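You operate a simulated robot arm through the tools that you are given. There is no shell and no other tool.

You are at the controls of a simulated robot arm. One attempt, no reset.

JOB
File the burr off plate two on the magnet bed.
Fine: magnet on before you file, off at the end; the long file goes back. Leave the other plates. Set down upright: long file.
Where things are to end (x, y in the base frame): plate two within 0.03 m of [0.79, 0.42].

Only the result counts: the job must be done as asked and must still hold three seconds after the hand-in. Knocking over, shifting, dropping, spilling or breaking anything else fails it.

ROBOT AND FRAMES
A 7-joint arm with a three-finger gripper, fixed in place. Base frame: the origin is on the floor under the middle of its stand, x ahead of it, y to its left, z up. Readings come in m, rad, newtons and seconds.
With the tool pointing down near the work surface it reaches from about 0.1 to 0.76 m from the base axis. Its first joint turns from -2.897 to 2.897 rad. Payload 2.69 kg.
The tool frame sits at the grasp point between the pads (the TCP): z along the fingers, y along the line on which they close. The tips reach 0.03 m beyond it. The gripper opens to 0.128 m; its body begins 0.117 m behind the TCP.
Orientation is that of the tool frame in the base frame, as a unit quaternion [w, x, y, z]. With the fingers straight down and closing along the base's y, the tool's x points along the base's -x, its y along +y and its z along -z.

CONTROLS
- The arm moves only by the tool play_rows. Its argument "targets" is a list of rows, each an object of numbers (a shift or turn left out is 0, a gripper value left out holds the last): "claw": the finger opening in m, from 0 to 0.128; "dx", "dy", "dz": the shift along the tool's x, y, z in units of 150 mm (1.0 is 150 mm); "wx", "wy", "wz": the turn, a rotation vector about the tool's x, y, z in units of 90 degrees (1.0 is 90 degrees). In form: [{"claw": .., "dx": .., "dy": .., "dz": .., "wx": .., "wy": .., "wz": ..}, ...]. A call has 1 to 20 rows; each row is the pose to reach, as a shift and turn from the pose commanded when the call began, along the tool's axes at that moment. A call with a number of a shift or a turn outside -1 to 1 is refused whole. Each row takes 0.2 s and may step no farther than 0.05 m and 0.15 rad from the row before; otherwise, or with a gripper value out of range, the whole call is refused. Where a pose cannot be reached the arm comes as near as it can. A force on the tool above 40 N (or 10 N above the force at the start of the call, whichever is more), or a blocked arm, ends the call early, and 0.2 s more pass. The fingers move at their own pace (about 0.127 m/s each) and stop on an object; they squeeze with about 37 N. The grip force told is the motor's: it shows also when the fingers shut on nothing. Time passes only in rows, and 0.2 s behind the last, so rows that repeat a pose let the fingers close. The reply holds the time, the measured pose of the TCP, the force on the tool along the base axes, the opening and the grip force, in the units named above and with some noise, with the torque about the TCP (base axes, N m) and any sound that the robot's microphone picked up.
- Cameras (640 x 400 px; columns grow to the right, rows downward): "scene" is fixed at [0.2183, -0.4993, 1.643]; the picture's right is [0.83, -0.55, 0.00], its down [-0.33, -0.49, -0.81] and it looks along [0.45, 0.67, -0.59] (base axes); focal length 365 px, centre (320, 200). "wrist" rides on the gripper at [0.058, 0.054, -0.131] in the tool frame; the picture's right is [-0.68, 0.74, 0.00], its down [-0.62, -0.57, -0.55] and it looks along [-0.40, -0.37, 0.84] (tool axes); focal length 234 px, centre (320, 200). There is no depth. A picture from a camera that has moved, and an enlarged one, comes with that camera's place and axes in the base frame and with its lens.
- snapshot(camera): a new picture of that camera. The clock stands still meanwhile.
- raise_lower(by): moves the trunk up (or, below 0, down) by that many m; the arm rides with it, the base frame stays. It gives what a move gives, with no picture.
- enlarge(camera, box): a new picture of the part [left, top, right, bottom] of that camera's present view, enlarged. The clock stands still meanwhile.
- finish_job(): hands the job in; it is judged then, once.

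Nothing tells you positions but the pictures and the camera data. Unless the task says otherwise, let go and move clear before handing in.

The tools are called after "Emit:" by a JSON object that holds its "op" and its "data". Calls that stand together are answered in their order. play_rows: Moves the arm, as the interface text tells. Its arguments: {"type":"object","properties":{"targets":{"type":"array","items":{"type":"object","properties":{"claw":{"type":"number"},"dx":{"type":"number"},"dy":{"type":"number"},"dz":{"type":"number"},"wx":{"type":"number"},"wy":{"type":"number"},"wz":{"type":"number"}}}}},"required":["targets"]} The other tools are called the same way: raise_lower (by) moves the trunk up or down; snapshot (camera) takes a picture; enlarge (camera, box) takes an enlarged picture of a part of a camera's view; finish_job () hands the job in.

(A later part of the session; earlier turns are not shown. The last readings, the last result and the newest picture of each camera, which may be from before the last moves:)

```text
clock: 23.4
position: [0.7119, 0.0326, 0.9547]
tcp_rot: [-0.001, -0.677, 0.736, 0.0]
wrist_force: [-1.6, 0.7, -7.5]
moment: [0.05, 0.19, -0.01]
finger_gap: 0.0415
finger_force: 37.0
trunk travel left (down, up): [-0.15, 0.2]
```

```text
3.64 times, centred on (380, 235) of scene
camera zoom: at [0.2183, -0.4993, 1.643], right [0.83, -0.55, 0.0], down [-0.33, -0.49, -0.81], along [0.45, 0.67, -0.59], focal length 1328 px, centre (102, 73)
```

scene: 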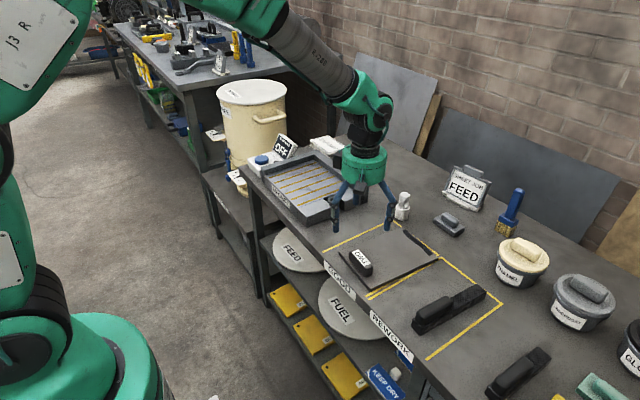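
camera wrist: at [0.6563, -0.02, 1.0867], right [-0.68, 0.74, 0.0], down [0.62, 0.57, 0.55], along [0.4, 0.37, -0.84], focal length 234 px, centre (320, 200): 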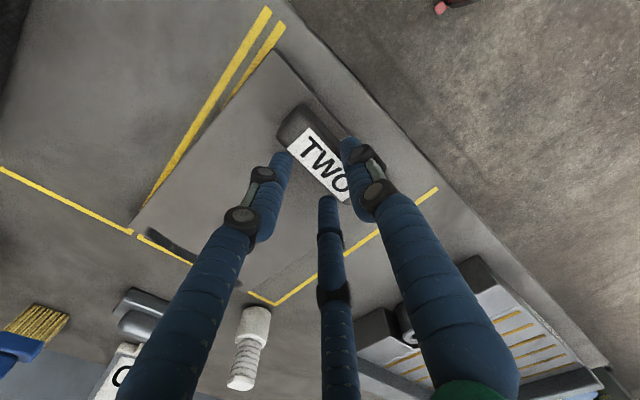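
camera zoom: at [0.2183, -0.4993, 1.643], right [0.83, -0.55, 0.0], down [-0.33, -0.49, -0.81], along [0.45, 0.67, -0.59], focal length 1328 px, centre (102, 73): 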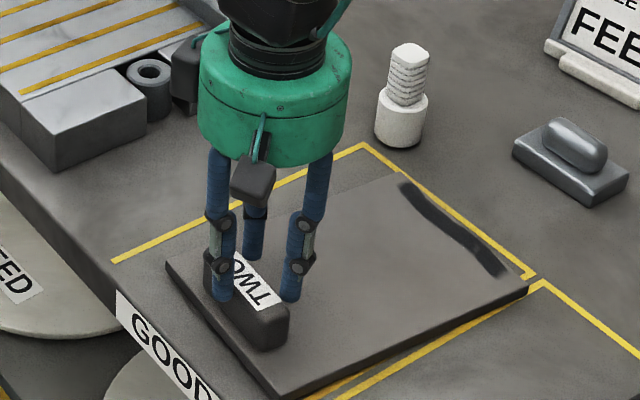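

The fingers slid up the handle instead of lifting the plate: the plate hasn't moved and the pull is only about 7.5 N. I'll open, go lower for a full-depth grip and close again.

Emit:
{"op": "play_rows", "data": {"targets": [{"claw": 0.07}, {"claw": 0.07}, {"claw": 0.07, "dz": 0.1}, {"claw": 0.07, "dz": 0.18}, {"claw": 0.07, "dz": 0.22}, {"claw": 0.07, "dz": 0.24}, {"claw": 0.07, "dz": 0.26}]}}

Emit:
{"op": "enlarge", "data": {"camera": "scene", "box": [330, 220, 400, 290]}}

```text
clock: 25.0
position: [0.714, 0.0332, 0.9195]
tcp_rot: [0.001, -0.677, 0.736, -0.002]
wrist_force: [-9.0, 0.7, 26.5]
moment: [-0.17, -0.42, -0.08]
finger_gap: 0.075
finger_force: 3.6
trunk travel left (down, up): [-0.15, 0.2]
```

```text
5.71 times, centred on (365, 255) of scene
camera zoom: at [0.2183, -0.4993, 1.643], right [0.83, -0.55, 0.0], down [-0.33, -0.49, -0.81], along [0.45, 0.67, -0.59], focal length 2086 px, centre (63, -114)
```

zoom: 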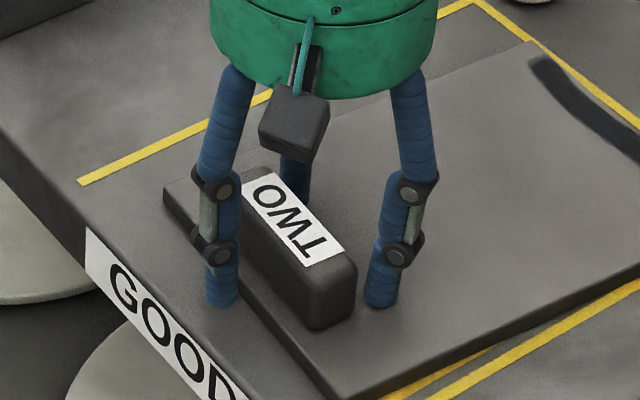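

The tips now touch the plate (26 N), so I'll back off a few millimetres and close. Then I'll lift in tiny steps while watching the force.

Emit:
{"op": "play_rows", "data": {"targets": [{"dz": -0.05, "claw": 0.07}, {"dz": -0.06, "claw": 0.05}, {"dz": -0.065, "claw": 0.03}, {"dz": -0.065, "claw": 0.0}, {"dz": -0.065, "claw": 0.0}, {"dz": -0.065, "claw": 0.0}]}}

Emit:
{"op": "play_rows", "data": {"targets": [{"dz": -0.01}, {"dz": -0.02}, {"dz": -0.03}]}}

Emit:
{"op": "play_rows", "data": {"targets": [{"dz": -0.01}, {"dz": -0.02}, {"dz": -0.03}]}}

Emit:
{"op": "enlarge", "data": {"camera": "scene", "box": [330, 220, 400, 290]}}

```text
clock: 26.4
position: [0.712, 0.0335, 0.9258]
tcp_rot: [0.0, -0.677, 0.736, 0.001]
wrist_force: [-0.1, 0.5, 0.1]
moment: [-0.02, 0.51, -0.04]
finger_gap: 0.0413
finger_force: 37.1
trunk travel left (down, up): [-0.15, 0.2]
```

```text
clock: 27.2
position: [0.7132, 0.0333, 0.93]
tcp_rot: [0.0, -0.677, 0.736, 0.0]
wrist_force: [0.4, -0.8, -8.8]
moment: [0.06, 0.68, -0.01]
finger_gap: 0.0416
finger_force: 36.6
trunk travel left (down, up): [-0.15, 0.2]
```

```text
clock: 28.0
position: [0.7126, 0.0329, 0.9346]
tcp_rot: [0.0, -0.677, 0.736, 0.0]
wrist_force: [0.2, -1.0, -9.0]
moment: [0.05, 0.66, -0.01]
finger_gap: 0.0415
finger_force: 37.2
trunk travel left (down, up): [-0.15, 0.2]
```

```text
5.71 times, centred on (365, 255) of scene
camera zoom: at [0.2183, -0.4993, 1.643], right [0.83, -0.55, 0.0], down [-0.33, -0.49, -0.81], along [0.45, 0.67, -0.59], focal length 2086 px, centre (63, -114)
```

zoom: 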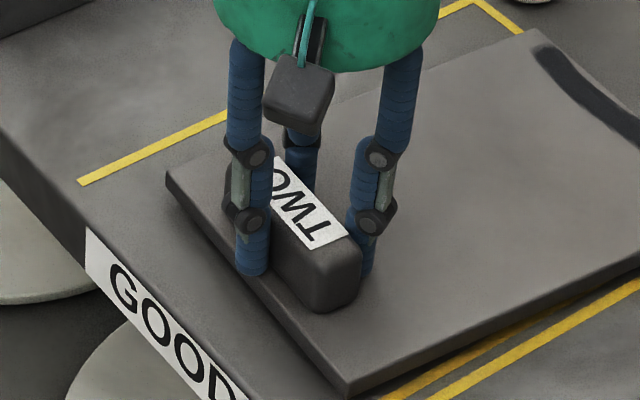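

The near end of the plate is rising with the handle (about 9 N). I'll keep lifting slowly and watch whether it slips.

Emit:
{"op": "play_rows", "data": {"targets": [{"dz": -0.01}, {"dz": -0.02}, {"dz": -0.03}, {"dz": -0.04}, {"dz": -0.05}, {"dz": -0.06}]}}

Emit:
{"op": "enlarge", "data": {"camera": "scene", "box": [330, 220, 400, 290]}}

Emit:
{"op": "enlarge", "data": {"camera": "scene", "box": [385, 220, 445, 265]}}

```text
clock: 29.4
position: [0.7129, 0.0324, 0.9441]
tcp_rot: [0.0, -0.677, 0.736, 0.0]
wrist_force: [0.7, 0.1, -8.2]
moment: [0.04, 0.68, 0.0]
finger_gap: 0.0413
finger_force: 37.1
trunk travel left (down, up): [-0.15, 0.2]
```

```text
5.71 times, centred on (365, 255) of scene
camera zoom: at [0.2183, -0.4993, 1.643], right [0.83, -0.55, 0.0], down [-0.33, -0.49, -0.81], along [0.45, 0.67, -0.59], focal length 2086 px, centre (63, -114)
```

zoom: 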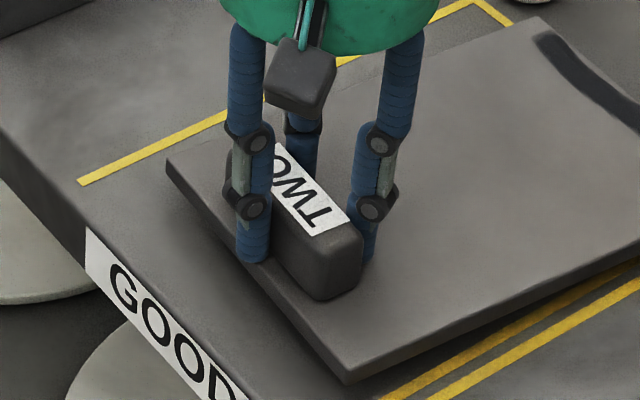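

```text
8.89 times, centred on (415, 242) of scene
camera zoom: at [0.2183, -0.4993, 1.643], right [0.83, -0.55, 0.0], down [-0.33, -0.49, -0.81], along [0.45, 0.67, -0.59], focal length 3246 px, centre (-524, -178)
```

zoom: 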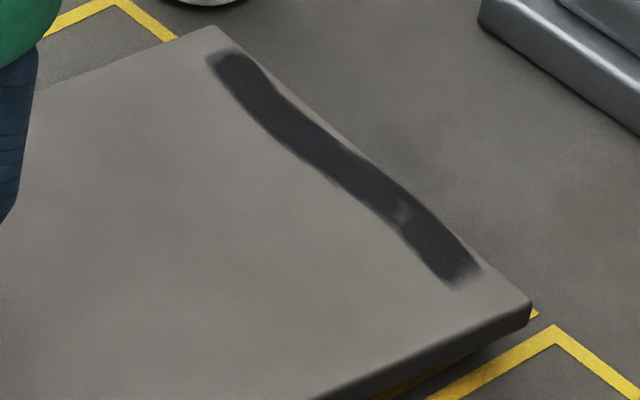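

The whole plate is now off the table and nearly level, at about 8.5 N (0.85 kg). The grip holds when I move gently, so I'll continue raising slowly.

Emit:
{"op": "play_rows", "data": {"targets": [{"dz": -0.012}, {"dz": -0.025}, {"dz": -0.04}, {"dz": -0.055}, {"dz": -0.07}, {"dz": -0.085}, {"dz": -0.1}, {"dz": -0.115}, {"dz": -0.13}, {"dz": -0.145}, {"dz": -0.16}, {"dz": -0.175}, {"dz": -0.19}, {"dz": -0.2}, {"dz": -0.205}]}}

Emit:
{"op": "enlarge", "data": {"camera": "scene", "box": [310, 170, 450, 290]}}

Emit:
{"op": "snapshot", "data": {"camera": "wrist"}}

```text
clock: 32.6
position: [0.7137, 0.0324, 0.9752]
tcp_rot: [0.0, -0.677, 0.736, -0.001]
wrist_force: [0.1, 0.0, -8.6]
moment: [0.02, 0.68, -0.01]
finger_gap: 0.0414
finger_force: 37.5
trunk travel left (down, up): [-0.15, 0.2]
```

```text
3.33 times, centred on (380, 230) of scene
camera zoom: at [0.2183, -0.4993, 1.643], right [0.83, -0.55, 0.0], down [-0.33, -0.49, -0.81], along [0.45, 0.67, -0.59], focal length 1217 px, centre (120, 100)
```

zoom: 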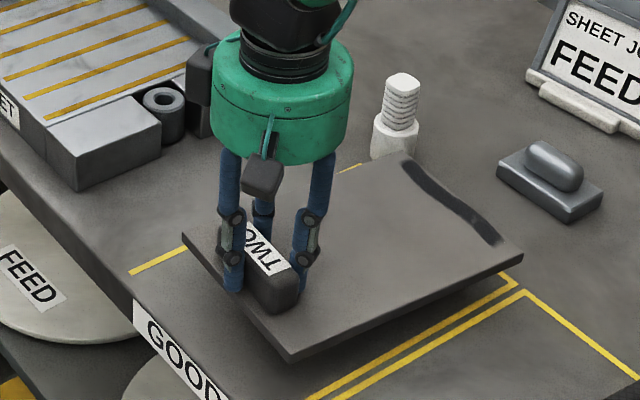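

```text
taken
camera wrist: at [0.6575, -0.0202, 1.106], right [-0.68, 0.74, 0.0], down [0.62, 0.57, 0.55], along [0.4, 0.37, -0.84], focal length 234 px, centre (320, 200)
```

wrist: 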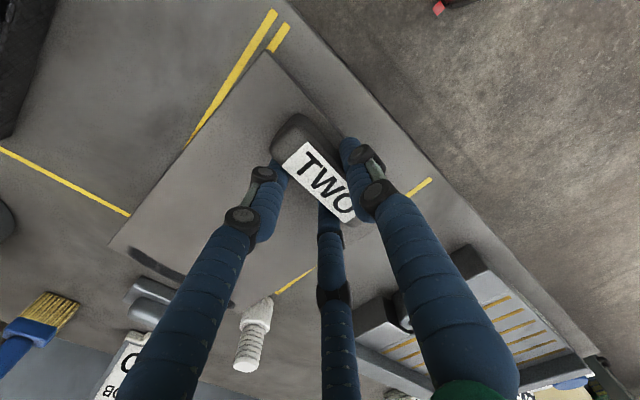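

The plate hangs level and steady. I'll raise it further to clear the fence and the file before turning it.

Emit:
{"op": "play_rows", "data": {"targets": [{"dz": -0.012}, {"dz": -0.03}, {"dz": -0.05}, {"dz": -0.075}, {"dz": -0.1}, {"dz": -0.125}, {"dz": -0.15}, {"dz": -0.175}, {"dz": -0.2}, {"dz": -0.225}, {"dz": -0.25}, {"dz": -0.275}, {"dz": -0.3}, {"dz": -0.325}, {"dz": -0.345}, {"dz": -0.36}, {"dz": -0.367}]}}

Emit:
{"op": "enlarge", "data": {"camera": "scene", "box": [310, 150, 450, 270]}}

```text
clock: 36.2
position: [0.713, 0.0335, 1.0304]
tcp_rot: [0.0, -0.677, 0.736, 0.0]
wrist_force: [0.2, 0.0, -8.4]
moment: [0.06, 0.67, 0.02]
finger_gap: 0.0413
finger_force: 36.5
trunk travel left (down, up): [-0.15, 0.2]
```

```text
3.33 times, centred on (380, 210) of scene
camera zoom: at [0.2183, -0.4993, 1.643], right [0.83, -0.55, 0.0], down [-0.33, -0.49, -0.81], along [0.45, 0.67, -0.59], focal length 1217 px, centre (120, 167)
```

zoom: 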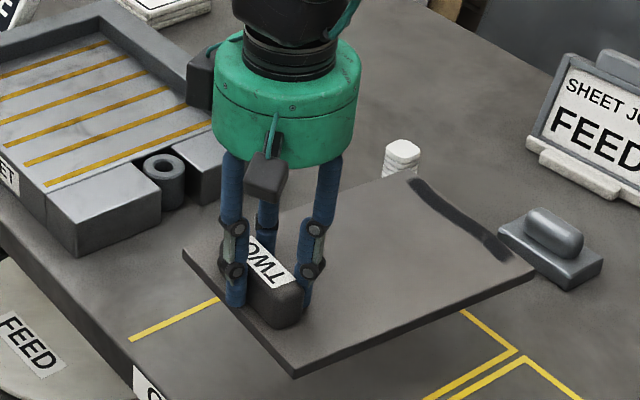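

The plate is clear at a bottom height of about 0.98 m. Now I'll turn it slowly clockwise in place so the burr end swings toward −y.

Emit:
{"op": "play_rows", "data": {"targets": [{"wz": 0.008}, {"wz": 0.022}, {"wz": 0.042}, {"wz": 0.067}, {"wz": 0.095}, {"wz": 0.125}, {"wz": 0.157}, {"wz": 0.19}, {"wz": 0.225}, {"wz": 0.26}, {"wz": 0.295}, {"wz": 0.33}, {"wz": 0.36}, {"wz": 0.39}, {"wz": 0.415}, {"wz": 0.437}, {"wz": 0.455}, {"wz": 0.467}, {"wz": 0.474}]}}

Emit:
{"op": "play_rows", "data": {"targets": [{"wz": 0.008}, {"wz": 0.022}, {"wz": 0.042}, {"wz": 0.067}, {"wz": 0.095}, {"wz": 0.125}, {"wz": 0.157}, {"wz": 0.19}, {"wz": 0.225}, {"wz": 0.26}, {"wz": 0.295}, {"wz": 0.33}, {"wz": 0.36}, {"wz": 0.39}, {"wz": 0.415}, {"wz": 0.437}, {"wz": 0.455}, {"wz": 0.467}, {"wz": 0.474}]}}

Emit:
{"op": "snapshot", "data": {"camera": "scene"}}

Emit:
{"op": "snapshot", "data": {"camera": "wrist"}}

```text
clock: 40.2
position: [0.7131, 0.032, 1.0308]
tcp_rot: [0.001, -0.363, 0.932, 0.0]
wrist_force: [-0.6, 0.7, -7.9]
moment: [0.5, 0.44, 0.02]
finger_gap: 0.0412
finger_force: 37.1
trunk travel left (down, up): [-0.15, 0.2]
```

```text
clock: 44.2
position: [0.7133, 0.0341, 1.0303]
tcp_rot: [0.0, 0.001, 1.0, 0.001]
wrist_force: [-0.9, 0.6, -8.9]
moment: [0.61, 0.04, 0.01]
finger_gap: 0.0415
finger_force: 36.9
trunk travel left (down, up): [-0.15, 0.2]
```

```text
taken
```

scene: 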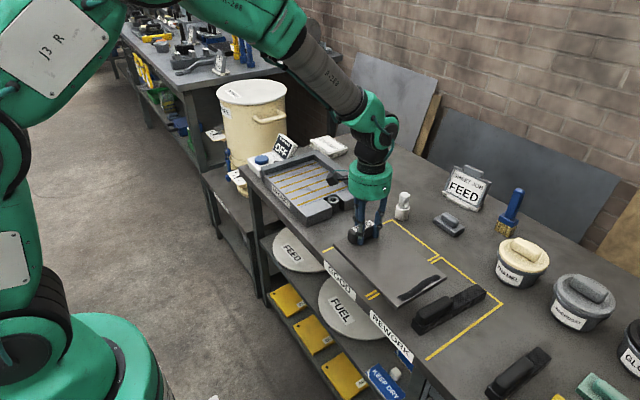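

```text
taken
camera wrist: at [0.6575, 0.0878, 1.161], right [0.68, 0.74, 0.0], down [0.62, -0.57, 0.55], along [0.4, -0.37, -0.84], focal length 234 px, centre (320, 200)
```

wrist: 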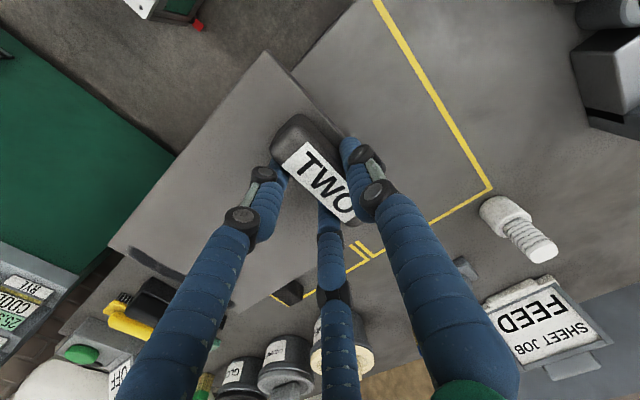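

The plate is turned with the burr end toward −y, and the grip is steady. Now I'll carry it slowly in +y and a little +x to above the bed.

Emit:
{"op": "play_rows", "data": {"targets": [{"dy": 0.02, "dx": -0.003}, {"dy": 0.06, "dx": -0.009}, {"dy": 0.12, "dx": -0.017}, {"dy": 0.2, "dx": -0.029}, {"dy": 0.29, "dx": -0.042}, {"dy": 0.38, "dx": -0.055}, {"dy": 0.47, "dx": -0.067}, {"dy": 0.56, "dx": -0.08}, {"dy": 0.65, "dx": -0.093}, {"dy": 0.74, "dx": -0.106}, {"dy": 0.83, "dx": -0.119}, {"dy": 0.91, "dx": -0.13}, {"dy": 0.96, "dx": -0.138}, {"dy": 1.0, "dx": -0.143}]}}

Emit:
{"op": "play_rows", "data": {"targets": [{"dy": 0.02, "dx": -0.003}, {"dy": 0.06, "dx": -0.009}, {"dy": 0.12, "dx": -0.017}, {"dy": 0.2, "dx": -0.029}, {"dy": 0.29, "dx": -0.042}, {"dy": 0.38, "dx": -0.055}, {"dy": 0.47, "dx": -0.067}, {"dy": 0.56, "dx": -0.08}, {"dy": 0.65, "dx": -0.093}, {"dy": 0.74, "dx": -0.106}, {"dy": 0.83, "dx": -0.119}, {"dy": 0.91, "dx": -0.13}, {"dy": 0.96, "dx": -0.138}, {"dy": 1.0, "dx": -0.143}]}}

Emit:
{"op": "snapshot", "data": {"camera": "scene"}}

```text
clock: 47.2
position: [0.7353, 0.1825, 1.0292]
tcp_rot: [0.001, 0.001, 1.0, 0.0]
wrist_force: [-0.1, -1.0, -8.6]
moment: [0.64, -0.03, -0.01]
finger_gap: 0.0415
finger_force: 36.8
trunk travel left (down, up): [-0.15, 0.2]
```

```text
clock: 50.2
position: [0.7565, 0.3327, 1.0301]
tcp_rot: [0.001, 0.001, 1.0, 0.001]
wrist_force: [0.4, 0.7, -9.2]
moment: [0.66, 0.02, 0.0]
finger_gap: 0.0417
finger_force: 37.0
trunk travel left (down, up): [-0.15, 0.2]
```

```text
taken
```

scene: 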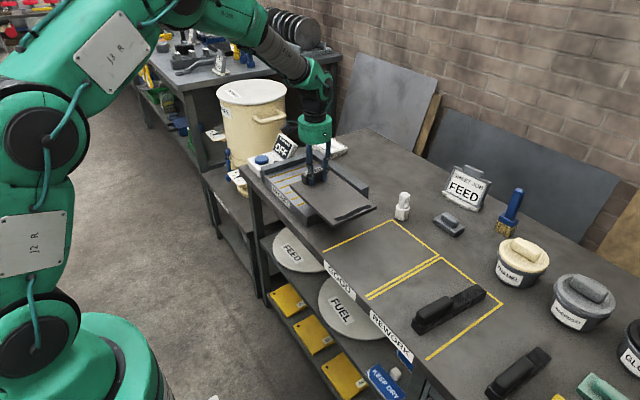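

The plate is now over the front of the bed and clear of it. I'll carry on to the placing position.

Emit:
{"op": "play_rows", "data": {"targets": [{"dy": 0.02, "dx": -0.003}, {"dy": 0.06, "dx": -0.009}, {"dy": 0.12, "dx": -0.017}, {"dy": 0.2, "dx": -0.029}, {"dy": 0.29, "dx": -0.042}, {"dy": 0.38, "dx": -0.055}, {"dy": 0.47, "dx": -0.067}, {"dy": 0.56, "dx": -0.08}, {"dy": 0.65, "dx": -0.093}, {"dy": 0.74, "dx": -0.106}, {"dy": 0.83, "dx": -0.119}, {"dy": 0.91, "dx": -0.13}, {"dy": 0.96, "dx": -0.136}, {"dy": 1.0, "dx": -0.14}]}}

Emit:
{"op": "enlarge", "data": {"camera": "scene", "box": [230, 100, 400, 230]}}

Emit:
{"op": "snapshot", "data": {"camera": "wrist"}}

```text
clock: 53.2
position: [0.7789, 0.4838, 1.0296]
tcp_rot: [-0.001, 0.001, 1.0, 0.0]
wrist_force: [-0.2, -0.8, -8.0]
moment: [0.64, 0.03, -0.02]
finger_gap: 0.0414
finger_force: 37.4
trunk travel left (down, up): [-0.15, 0.2]
```

```text
3.08 times, centred on (315, 165) of scene
camera zoom: at [0.2183, -0.4993, 1.643], right [0.83, -0.55, 0.0], down [-0.33, -0.49, -0.81], along [0.45, 0.67, -0.59], focal length 1123 px, centre (335, 308)
```

zoom: 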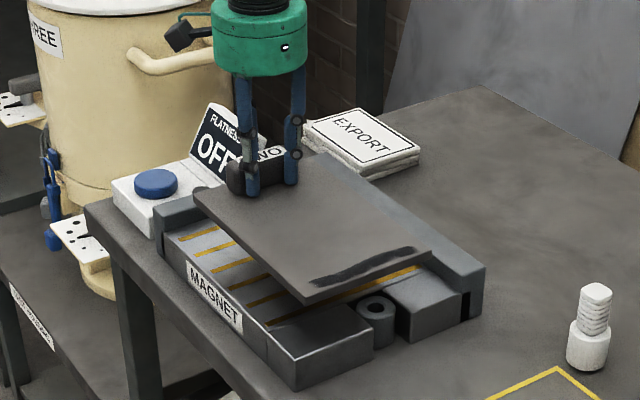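

```text
taken
camera wrist: at [0.7217, 0.5377, 1.1603], right [0.68, 0.74, 0.0], down [0.62, -0.57, 0.55], along [0.4, -0.37, -0.84], focal length 234 px, centre (320, 200)
```

wrist: 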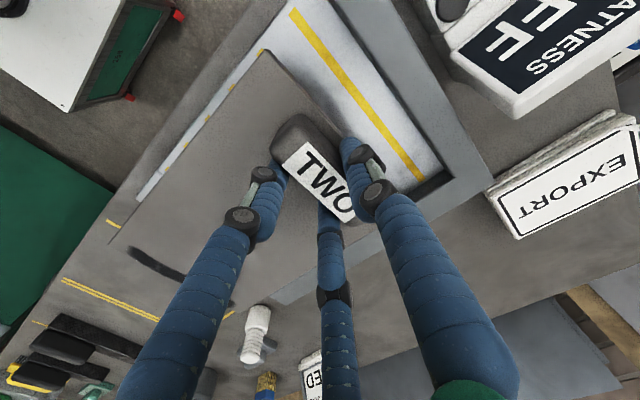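

The plate is well aligned over the bed. I'll shift the last 2 cm and start lowering, keeping clear of the fence.

Emit:
{"op": "play_rows", "data": {"targets": [{"dy": 0.02, "dx": -0.005}, {"dy": 0.05, "dx": -0.013}, {"dy": 0.09, "dx": -0.023}, {"dy": 0.12, "dx": -0.032}, {"dy": 0.128, "dx": -0.034}, {"dy": 0.128, "dx": -0.034, "dz": 0.012}, {"dy": 0.128, "dx": -0.034, "dz": 0.03}, {"dy": 0.128, "dx": -0.034, "dz": 0.055}, {"dy": 0.128, "dx": -0.034, "dz": 0.08}, {"dy": 0.128, "dx": -0.034, "dz": 0.105}, {"dy": 0.128, "dx": -0.034, "dz": 0.13}, {"dy": 0.128, "dx": -0.034, "dz": 0.155}, {"dy": 0.128, "dx": -0.034, "dz": 0.18}, {"dy": 0.128, "dx": -0.034, "dz": 0.205}, {"dy": 0.128, "dx": -0.034, "dz": 0.23}, {"dy": 0.128, "dx": -0.034, "dz": 0.25}, {"dy": 0.128, "dx": -0.034, "dz": 0.263}, {"dy": 0.128, "dx": -0.034, "dz": 0.27}]}}

Emit:
{"op": "enlarge", "data": {"camera": "scene", "box": [240, 120, 380, 230]}}

Emit:
{"op": "snapshot", "data": {"camera": "wrist"}}

```text
clock: 57.0
position: [0.7832, 0.5008, 0.9895]
tcp_rot: [0.0, 0.001, 1.0, 0.001]
wrist_force: [-0.1, -0.4, -8.7]
moment: [0.68, -0.01, -0.01]
finger_gap: 0.0416
finger_force: 36.9
trunk travel left (down, up): [-0.15, 0.2]
```

```text
3.64 times, centred on (310, 175) of scene
camera zoom: at [0.2183, -0.4993, 1.643], right [0.83, -0.55, 0.0], down [-0.33, -0.49, -0.81], along [0.45, 0.67, -0.59], focal length 1328 px, centre (356, 291)
```

zoom: 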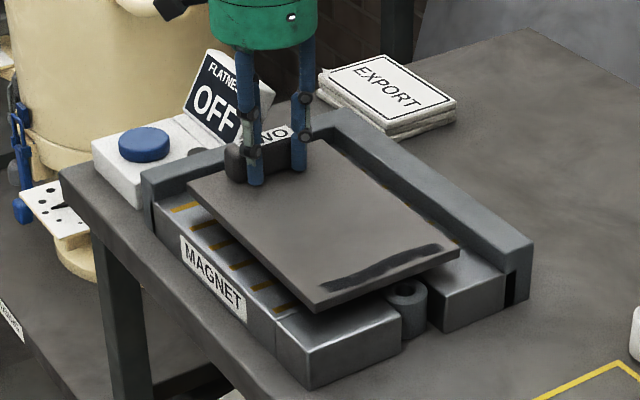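

```text
taken
camera wrist: at [0.7267, 0.557, 1.1203], right [0.68, 0.74, 0.0], down [0.62, -0.57, 0.55], along [0.4, -0.37, -0.84], focal length 234 px, centre (320, 200)
```

wrist: 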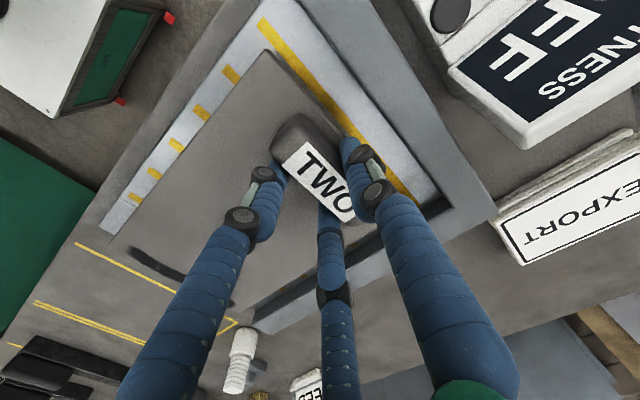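

The plate is about 2 cm above the bed, with its centre near (0.78, 0.413). I'll lower gently until the bed takes its weight.

Emit:
{"op": "play_rows", "data": {"targets": [{"dz": 0.015}, {"dz": 0.03}, {"dz": 0.045}, {"dz": 0.06}, {"dz": 0.075}, {"dz": 0.09}, {"dz": 0.1}, {"dz": 0.11}]}}

Emit:
{"op": "enlarge", "data": {"camera": "scene", "box": [250, 140, 370, 230]}}

```text
clock: 58.8
position: [0.7831, 0.504, 0.9734]
tcp_rot: [0.0, 0.0, 1.0, 0.0]
wrist_force: [0.2, -1.2, -8.7]
moment: [0.7, -0.04, -0.02]
finger_gap: 0.0414
finger_force: 36.8
trunk travel left (down, up): [-0.15, 0.2]
```

```text
4.44 times, centred on (310, 185) of scene
camera zoom: at [0.2183, -0.4993, 1.643], right [0.83, -0.55, 0.0], down [-0.33, -0.49, -0.81], along [0.45, 0.67, -0.59], focal length 1623 px, centre (364, 267)
```

zoom: 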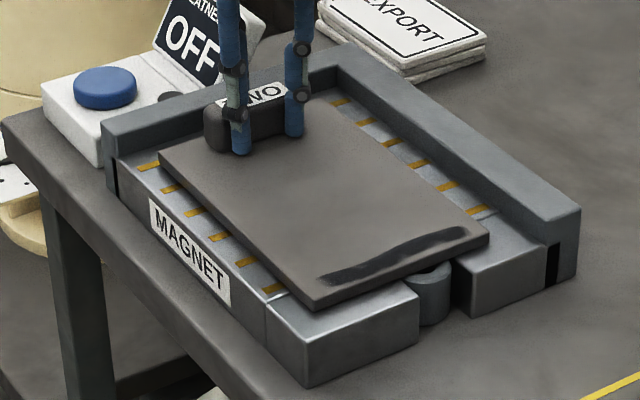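

Still carrying the full weight, just above the bed. I'll lower in finer steps.

Emit:
{"op": "play_rows", "data": {"targets": [{"dz": 0.007}, {"dz": 0.014}, {"dz": 0.021}, {"dz": 0.028}, {"dz": 0.035}]}}

Emit:
{"op": "play_rows", "data": {"targets": [{"dz": 0.007}, {"dz": 0.014}, {"dz": 0.021}, {"dz": 0.028}]}}

```text
clock: 60.0
position: [0.7822, 0.5031, 0.9705]
tcp_rot: [0.001, 0.001, 1.0, 0.001]
wrist_force: [-4.5, 0.5, 11.2]
moment: [0.1, 1.29, -0.05]
finger_gap: 0.041
finger_force: 36.9
trunk travel left (down, up): [-0.15, 0.2]
```

```text
clock: 61.0
position: [0.785, 0.5024, 0.9694]
tcp_rot: [0.004, 0.001, 1.0, 0.003]
wrist_force: [4.0, 2.8, 9.5]
moment: [-0.04, 1.26, -0.13]
finger_gap: 0.0414
finger_force: 37.4
trunk travel left (down, up): [-0.15, 0.2]
stopped in row 4: the force on the tool passed its limit at 41 N (the readings are from after the stop); the commanded pose is now the measured one
```

The plate is resting on the bed. I'll open the fingers slightly (the fence is close on the +y side) and check before lifting off.

Emit:
{"op": "play_rows", "data": {"targets": [{"claw": 0.048}, {"claw": 0.054}, {"claw": 0.058}, {"claw": 0.058}]}}

Emit:
{"op": "enlarge", "data": {"camera": "scene", "box": [250, 140, 370, 230]}}

Emit:
{"op": "snapshot", "data": {"camera": "wrist"}}

```text
clock: 62.0
position: [0.7847, 0.5029, 0.9676]
tcp_rot: [0.002, 0.001, 1.0, 0.001]
wrist_force: [0.4, 1.3, 0.6]
moment: [-0.01, 0.02, -0.01]
finger_gap: 0.0581
finger_force: 0.0
trunk travel left (down, up): [-0.15, 0.2]
```

```text
4.44 times, centred on (310, 185) of scene
camera zoom: at [0.2183, -0.4993, 1.643], right [0.83, -0.55, 0.0], down [-0.33, -0.49, -0.81], along [0.45, 0.67, -0.59], focal length 1623 px, centre (364, 267)
```

zoom: 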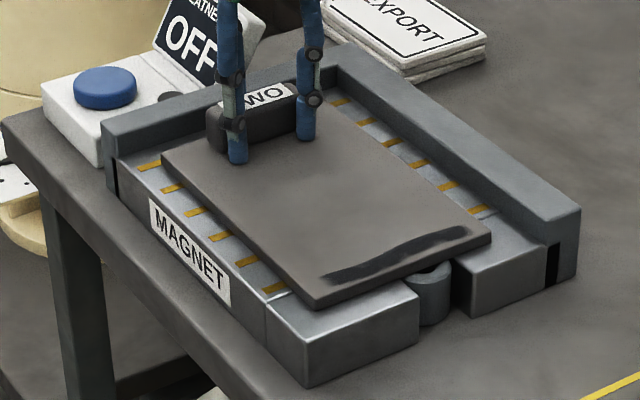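

```text
taken
camera wrist: at [0.7276, 0.5575, 1.0985], right [0.68, 0.74, 0.0], down [0.61, -0.57, 0.55], along [0.41, -0.37, -0.84], focal length 234 px, centre (320, 200)
```

wrist: 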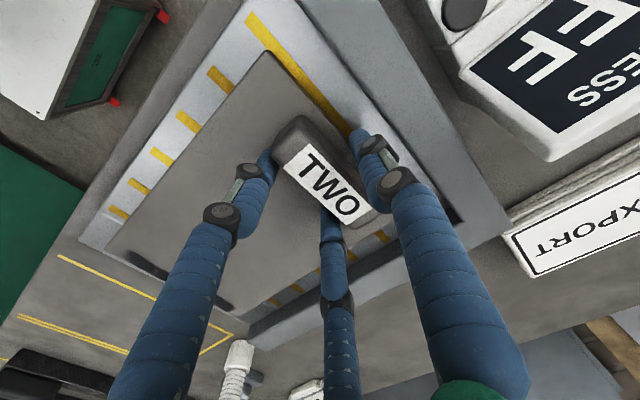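

Plate two rests flat with its centre at about (0.785, 0.418), inside the tolerance. I'll lift off straight up, then close the fingers and tilt toward the blue button.

Emit:
{"op": "play_rows", "data": {"targets": [{"dz": -0.04}, {"dz": -0.1}, {"dz": -0.2}, {"dz": -0.35}, {"dz": -0.5}, {"dz": -0.65}, {"dz": -0.7}]}}

Emit:
{"op": "play_rows", "data": {"targets": [{"claw": 0.0, "dx": 0.05, "dy": 0.1, "wx": -0.0115, "wy": -0.0121}, {"dx": 0.1, "dy": 0.22, "wx": -0.025, "wy": -0.0265}, {"dx": 0.15, "dy": 0.34, "wx": -0.04, "wy": -0.0423}, {"dx": 0.2, "dy": 0.46, "wx": -0.055, "wy": -0.0582}, {"dx": 0.26, "dy": 0.58, "wx": -0.07, "wy": -0.0741}, {"dx": 0.32, "dy": 0.7, "wx": -0.085, "wy": -0.09}, {"dx": 0.38, "dy": 0.82, "wx": -0.1, "wy": -0.1059}, {"dx": 0.43, "dy": 0.92, "wx": -0.1145, "wy": -0.1212}, {"dx": 0.447, "dy": 1.0, "wx": -0.1145, "wy": -0.1212}]}}

Emit:
{"op": "snapshot", "data": {"camera": "scene"}}

Emit:
{"op": "snapshot", "data": {"camera": "wrist"}}

```text
clock: 63.6
position: [0.7831, 0.5033, 1.0735]
tcp_rot: [0.002, 0.001, 1.0, 0.001]
wrist_force: [-0.6, -0.3, -0.6]
moment: [0.02, 0.02, -0.02]
finger_gap: 0.058
finger_force: 0.0
trunk travel left (down, up): [-0.15, 0.2]
```

```text
clock: 65.6
position: [0.7184, 0.652, 1.0728]
tcp_rot: [0.097, 0.001, 0.991, 0.091]
wrist_force: [0.6, 0.0, 0.0]
moment: [0.01, 0.02, 0.0]
finger_gap: 0.0022
finger_force: 31.2
trunk travel left (down, up): [-0.15, 0.2]
```

```text
taken
```

scene: 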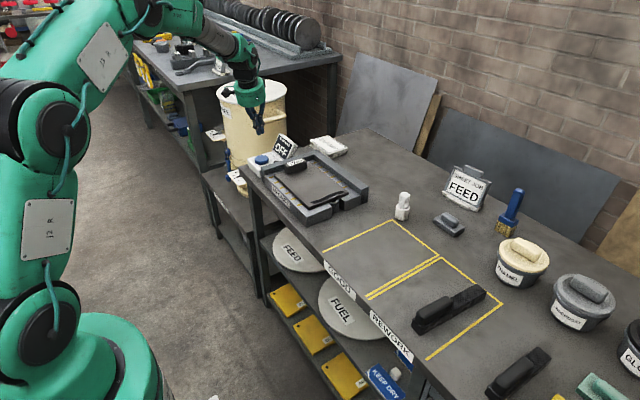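

```text
taken
camera wrist: at [0.6366, 0.6843, 1.1972], right [0.65, 0.71, 0.26], down [0.51, -0.67, 0.55], along [0.56, -0.22, -0.8], focal length 234 px, centre (320, 200)
```

wrist: 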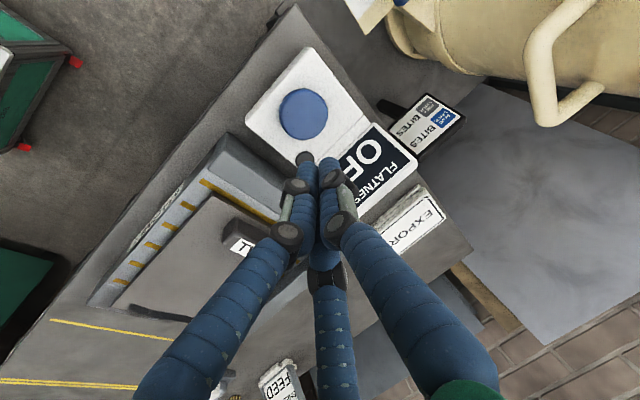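

The button is visible just beyond the closed fingertips at about (0.726, 0.681). I'll come to a point roughly 4 cm short of it along the tool axis and look again.

Emit:
{"op": "play_rows", "data": {"targets": [{"dx": 0.04, "dz": 0.13}, {"dx": 0.08, "dz": 0.27}, {"dx": 0.12, "dz": 0.4}, {"dx": 0.157, "dz": 0.5}, {"dx": 0.157, "dz": 0.541}]}}

Emit:
{"op": "snapshot", "data": {"camera": "wrist"}}

Emit:
{"op": "enlarge", "data": {"camera": "scene", "box": [220, 100, 340, 190]}}

```text
clock: 66.8
position: [0.7093, 0.6693, 0.9906]
tcp_rot: [0.096, 0.0, 0.991, 0.092]
wrist_force: [-0.3, -0.4, 0.0]
moment: [-0.02, 0.0, 0.0]
finger_gap: 0.0021
finger_force: 31.2
trunk travel left (down, up): [-0.15, 0.2]
```

```text
taken
camera wrist: at [0.6282, 0.7001, 1.1154], right [0.65, 0.71, 0.26], down [0.51, -0.67, 0.55], along [0.56, -0.22, -0.8], focal length 234 px, centre (320, 200)
```

wrist: 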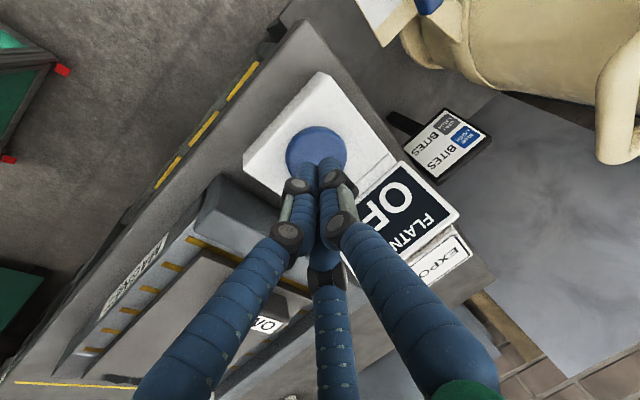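

```text
4.44 times, centred on (280, 145) of scene
camera zoom: at [0.2183, -0.4993, 1.643], right [0.83, -0.55, 0.0], down [-0.33, -0.49, -0.81], along [0.45, 0.67, -0.59], focal length 1623 px, centre (498, 444)
```

zoom: 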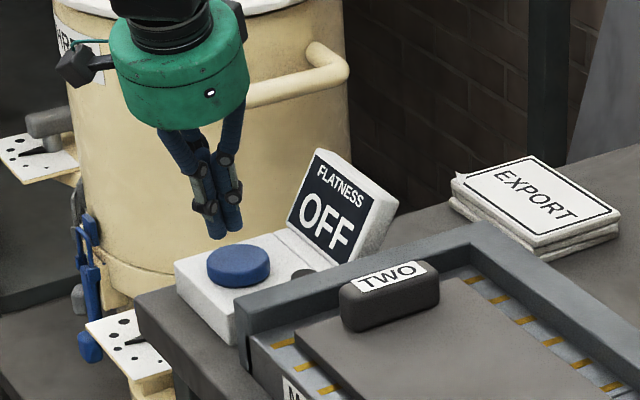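

The closed tips are lined up over the blue button. I'll press gently along the tool axis.

Emit:
{"op": "play_rows", "data": {"targets": [{"dz": 0.08}, {"dz": 0.15}, {"dz": 0.2}, {"dz": 0.23}, {"dz": 0.25}, {"dz": 0.27}, {"dz": 0.285}]}}

Emit:
{"op": "enlarge", "data": {"camera": "scene", "box": [220, 100, 340, 190]}}

```text
clock: 68.4
position: [0.7183, 0.6758, 0.9548]
tcp_rot: [0.099, 0.0, 0.991, 0.093]
wrist_force: [-8.3, -6.0, 26.0]
moment: [-0.29, 0.48, 0.05]
finger_gap: 0.0022
finger_force: 32.1
trunk travel left (down, up): [-0.15, 0.2]
heard: click
```

```text
4.44 times, centred on (280, 145) of scene
camera zoom: at [0.2183, -0.4993, 1.643], right [0.83, -0.55, 0.0], down [-0.33, -0.49, -0.81], along [0.45, 0.67, -0.59], focal length 1623 px, centre (498, 444)
```

zoom: 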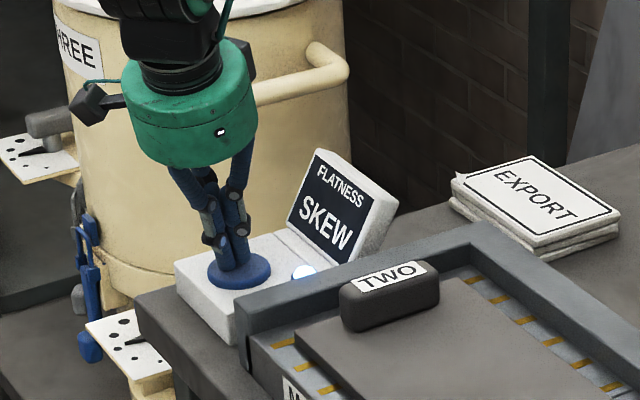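

The magnet came on (click, lamp lit) and the readout now says "FLATNESS: SKEW", so the box is the bed's control and it reports how the plate sits. I'll back off the button and look closely at how the plate is lying.

Emit:
{"op": "play_rows", "data": {"targets": [{"dz": -0.05}, {"dz": -0.15}, {"dz": -0.3}, {"dz": -0.5}, {"dz": -0.7}]}}

Emit:
{"op": "enlarge", "data": {"camera": "scene", "box": [250, 140, 370, 230]}}

Emit:
{"op": "enlarge", "data": {"camera": "scene", "box": [300, 180, 380, 230]}}

Emit:
{"op": "enlarge", "data": {"camera": "scene", "box": [240, 120, 320, 175]}}

Emit:
{"op": "snapshot", "data": {"camera": "wrist"}}

```text
clock: 69.6
position: [0.6957, 0.6582, 1.0507]
tcp_rot: [0.097, 0.0, 0.991, 0.09]
wrist_force: [0.9, 0.4, 0.2]
moment: [0.05, -0.02, 0.0]
finger_gap: 0.002
finger_force: 31.9
trunk travel left (down, up): [-0.15, 0.2]
```

```text
4.44 times, centred on (310, 185) of scene
camera zoom: at [0.2183, -0.4993, 1.643], right [0.83, -0.55, 0.0], down [-0.33, -0.49, -0.81], along [0.45, 0.67, -0.59], focal length 1623 px, centre (364, 267)
```

zoom: 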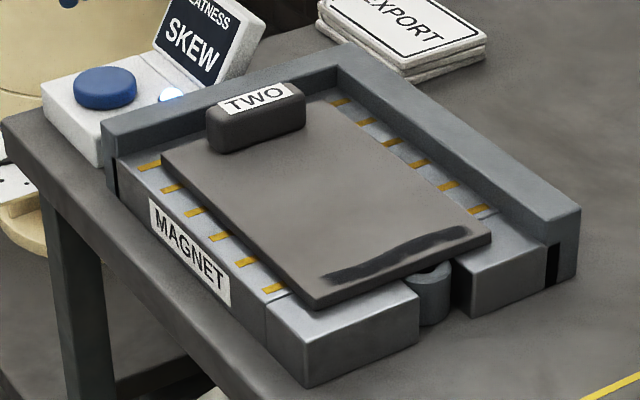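

```text
8.00 times, centred on (340, 205) of scene
camera zoom: at [0.2183, -0.4993, 1.643], right [0.83, -0.55, 0.0], down [-0.33, -0.49, -0.81], along [0.45, 0.67, -0.59], focal length 2921 px, centre (160, 160)
```

zoom: 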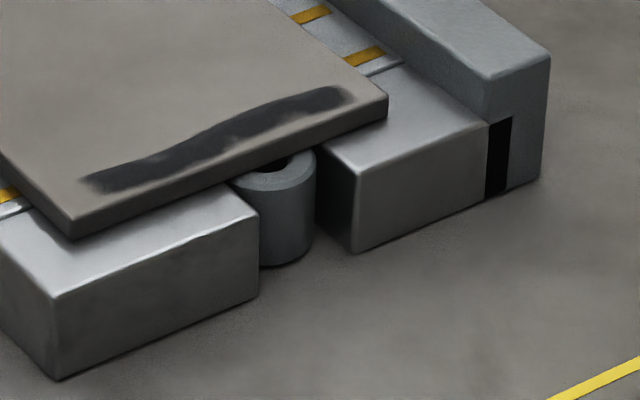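

```text
7.27 times, centred on (280, 148) of scene
camera zoom: at [0.2183, -0.4993, 1.643], right [0.83, -0.55, 0.0], down [-0.33, -0.49, -0.81], along [0.45, 0.67, -0.59], focal length 2655 px, centre (611, 582)
```

zoom: 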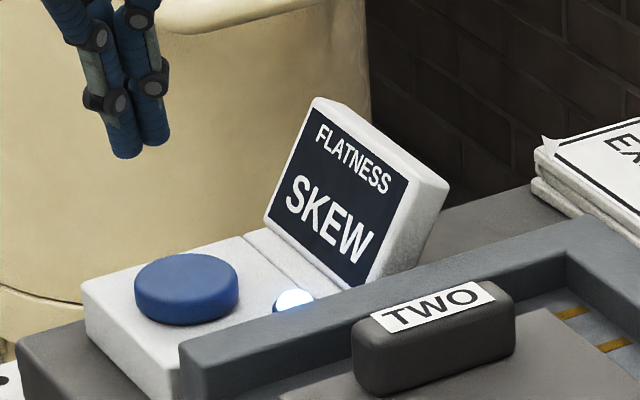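

```text
taken
camera wrist: at [0.6153, 0.689, 1.175], right [0.65, 0.71, 0.26], down [0.51, -0.67, 0.55], along [0.56, -0.22, -0.8], focal length 234 px, centre (320, 200)
```

wrist: 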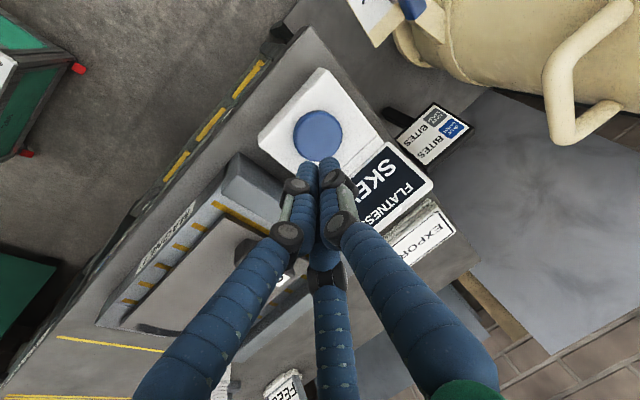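

The magnet box reads SKEW while the plate looks nearly square on the bed. I'll examine the plate's edges at high zoom for any gap, tilt or turn.

Emit:
{"op": "enlarge", "data": {"camera": "scene", "box": [310, 200, 342, 220]}}

Emit:
{"op": "enlarge", "data": {"camera": "scene", "box": [330, 190, 362, 210]}}

Emit:
{"op": "enlarge", "data": {"camera": "scene", "box": [258, 158, 298, 183]}}

Emit:
{"op": "enlarge", "data": {"camera": "scene", "box": [290, 180, 330, 205]}}

Emit:
{"op": "enlarge", "data": {"camera": "scene", "box": [315, 155, 365, 187]}}

```text
16.00 times, centred on (326, 210) of scene
camera zoom: at [0.2183, -0.4993, 1.643], right [0.83, -0.55, 0.0], down [-0.33, -0.49, -0.81], along [0.45, 0.67, -0.59], focal length 5842 px, centre (224, 40)
```

zoom: 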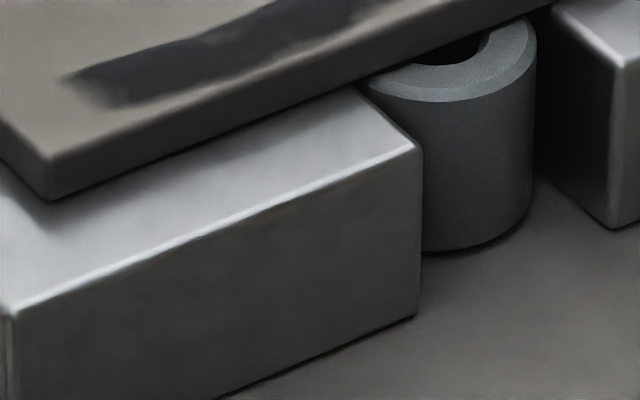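

```text
16.00 times, centred on (346, 200) of scene
camera zoom: at [0.2183, -0.4993, 1.643], right [0.83, -0.55, 0.0], down [-0.33, -0.49, -0.81], along [0.45, 0.67, -0.59], focal length 5842 px, centre (-96, 200)
```

zoom: 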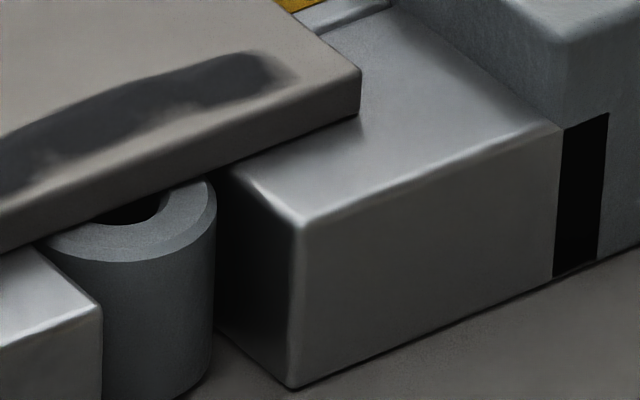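

```text
16.00 times, centred on (278, 170) of scene
camera zoom: at [0.2183, -0.4993, 1.643], right [0.83, -0.55, 0.0], down [-0.33, -0.49, -0.81], along [0.45, 0.67, -0.59], focal length 5842 px, centre (992, 672)
```

zoom: 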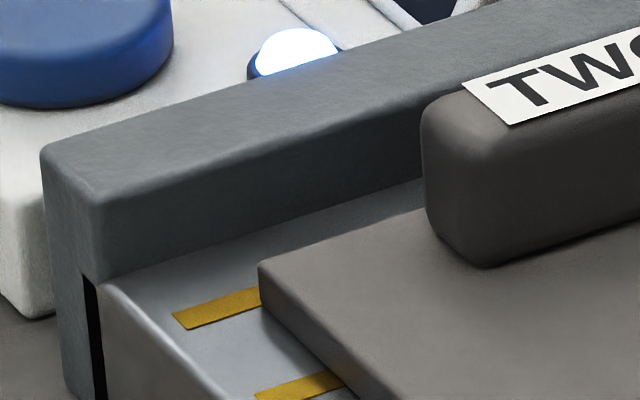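

```text
16.00 times, centred on (310, 192) of scene
camera zoom: at [0.2183, -0.4993, 1.643], right [0.83, -0.55, 0.0], down [-0.33, -0.49, -0.81], along [0.45, 0.67, -0.59], focal length 5842 px, centre (480, 320)
```

zoom: 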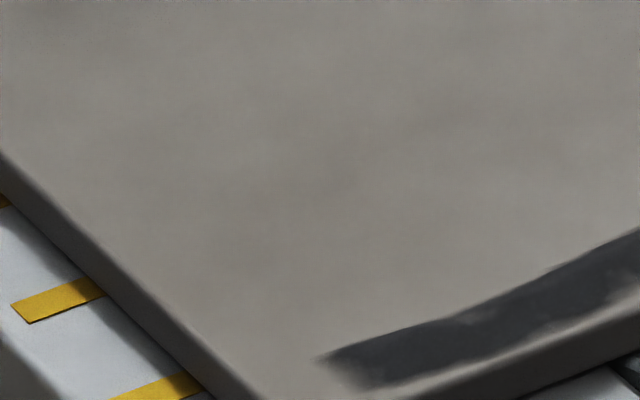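

```text
12.50 times, centred on (340, 171) of scene
camera zoom: at [0.2183, -0.4993, 1.643], right [0.83, -0.55, 0.0], down [-0.33, -0.49, -0.81], along [0.45, 0.67, -0.59], focal length 4564 px, centre (70, 562)
```

zoom: 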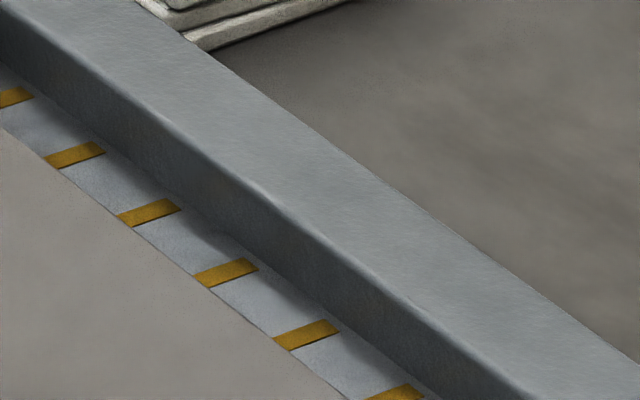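

By measurement the plate lies square (within about 0.3°), flat, and centred at (0.785, 0.421). So I take SKEW to be the flatness reading of a plate that still has its burr, and I'll watch whether it changes with filing. Next I'll straighten the tool and travel high toward the long file.

Emit:
{"op": "play_rows", "data": {"targets": [{"claw": 0.0, "dx": -0.01, "dy": -0.1, "dz": -0.12, "wx": 0.015, "wy": 0.016}, {"dx": -0.03, "dy": -0.25, "dz": -0.25, "wx": 0.038, "wy": 0.04}, {"dx": -0.05, "dy": -0.42, "dz": -0.38, "wx": 0.062, "wy": 0.066}, {"dx": -0.07, "dy": -0.6, "dz": -0.48, "wx": 0.086, "wy": 0.091}, {"dx": -0.094, "dy": -0.779, "dz": -0.541, "wx": 0.1145, "wy": 0.1212}, {"claw": 0.08, "dx": -0.094, "dy": -0.779, "dz": -0.541, "wx": 0.1145, "wy": 0.1212}]}}

Emit:
{"op": "snapshot", "data": {"camera": "wrist"}}

```text
clock: 71.0
position: [0.6967, 0.5273, 1.1115]
tcp_rot: [0.001, 0.001, 1.0, 0.0]
wrist_force: [0.3, 0.6, -0.6]
moment: [0.01, 0.02, 0.0]
finger_gap: 0.0806
finger_force: 0.2
trunk travel left (down, up): [-0.15, 0.2]
```

```text
taken
camera wrist: at [0.6405, 0.5823, 1.2424], right [0.68, 0.74, 0.0], down [0.61, -0.57, 0.55], along [0.41, -0.37, -0.84], focal length 234 px, centre (320, 200)
```

wrist: 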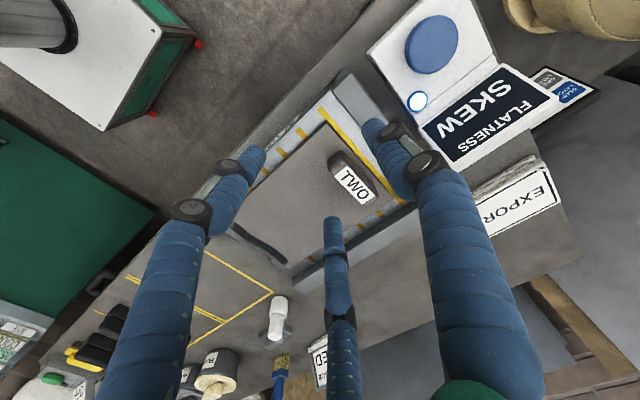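

The tool is straight again over the bed. I'll travel at this height along −y to above the long file.

Emit:
{"op": "play_rows", "data": {"targets": [{"dy": -0.3, "dx": -0.02}, {"dy": -0.6, "dx": -0.04}, {"dy": -0.9, "dx": -0.07}, {"dy": -1.0, "dx": -0.08}]}}

Emit:
{"op": "play_rows", "data": {"targets": [{"dy": -0.3, "dx": -0.02}, {"dy": -0.6, "dx": -0.04}, {"dy": -0.9, "dx": -0.07}, {"dy": -1.0, "dx": -0.08}]}}

Emit:
{"op": "play_rows", "data": {"targets": [{"dy": -0.3, "dx": -0.02}, {"dy": -0.6, "dx": -0.04}, {"dy": -0.9, "dx": -0.07}, {"dy": -1.0, "dx": -0.08}]}}

Emit:
{"op": "play_rows", "data": {"targets": [{"dy": -0.3, "dx": -0.02}, {"dy": -0.6, "dx": -0.04}, {"dy": -0.9, "dx": -0.07}, {"dy": -1.0, "dx": -0.08}]}}

Emit:
{"op": "play_rows", "data": {"targets": [{"dy": -0.25, "dx": 0.0}, {"dy": -0.5, "dx": 0.0}, {"dy": -0.72, "dx": 0.0}]}}

Emit:
{"op": "snapshot", "data": {"camera": "wrist"}}

Emit:
{"op": "snapshot", "data": {"camera": "scene"}}

```text
clock: 72.0
position: [0.7096, 0.3778, 1.1089]
tcp_rot: [0.001, 0.001, 1.0, 0.0]
wrist_force: [0.8, 0.4, 0.7]
moment: [0.01, -0.03, 0.0]
finger_gap: 0.0801
finger_force: 0.0
trunk travel left (down, up): [-0.15, 0.2]
```

```text
clock: 73.0
position: [0.7218, 0.2244, 1.1097]
tcp_rot: [0.002, 0.001, 1.0, 0.0]
wrist_force: [-0.3, -0.4, 0.3]
moment: [0.02, 0.01, 0.0]
finger_gap: 0.0803
finger_force: 0.0
trunk travel left (down, up): [-0.15, 0.2]
```

```text
clock: 74.0
position: [0.7322, 0.0755, 1.1088]
tcp_rot: [0.002, 0.0, 1.0, 0.001]
wrist_force: [0.5, 0.4, -0.5]
moment: [0.01, 0.04, 0.01]
finger_gap: 0.0801
finger_force: 0.1
trunk travel left (down, up): [-0.15, 0.2]
```

```text
clock: 75.0
position: [0.745, -0.075, 1.1083]
tcp_rot: [0.002, 0.001, 1.0, 0.001]
wrist_force: [-1.0, 0.3, -1.0]
moment: [-0.01, -0.02, -0.01]
finger_gap: 0.08
finger_force: 0.0
trunk travel left (down, up): [-0.15, 0.2]
```

```text
clock: 75.8
position: [0.7457, -0.1807, 1.1088]
tcp_rot: [0.001, 0.001, 1.0, 0.001]
wrist_force: [0.1, 0.6, 0.3]
moment: [0.05, 0.0, 0.0]
finger_gap: 0.0801
finger_force: 0.0
trunk travel left (down, up): [-0.15, 0.2]
```

```text
taken
camera wrist: at [0.689, -0.127, 1.2403], right [0.68, 0.74, 0.0], down [0.61, -0.57, 0.55], along [0.41, -0.37, -0.84], focal length 234 px, centre (320, 200)
```

wrist: 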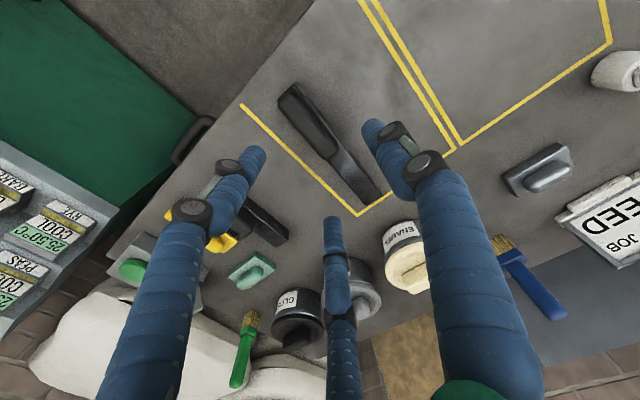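

```text
taken
```

scene: 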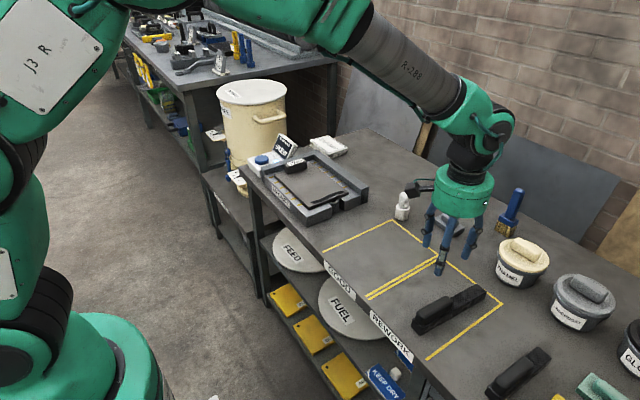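

The long file is below, handle nearest the bench edge. I'll measure its handle and direction from this view.

Emit:
{"op": "enlarge", "data": {"camera": "wrist", "box": [240, 60, 400, 220]}}

```text
2.50 times, centred on (320, 140) of wrist
camera zoom: at [0.689, -0.127, 1.2403], right [0.68, 0.74, 0.0], down [0.61, -0.57, 0.55], along [0.41, -0.37, -0.84], focal length 585 px, centre (320, 350)
```

zoom: 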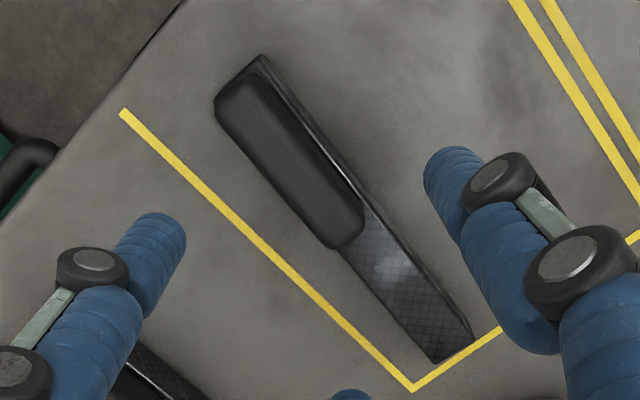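

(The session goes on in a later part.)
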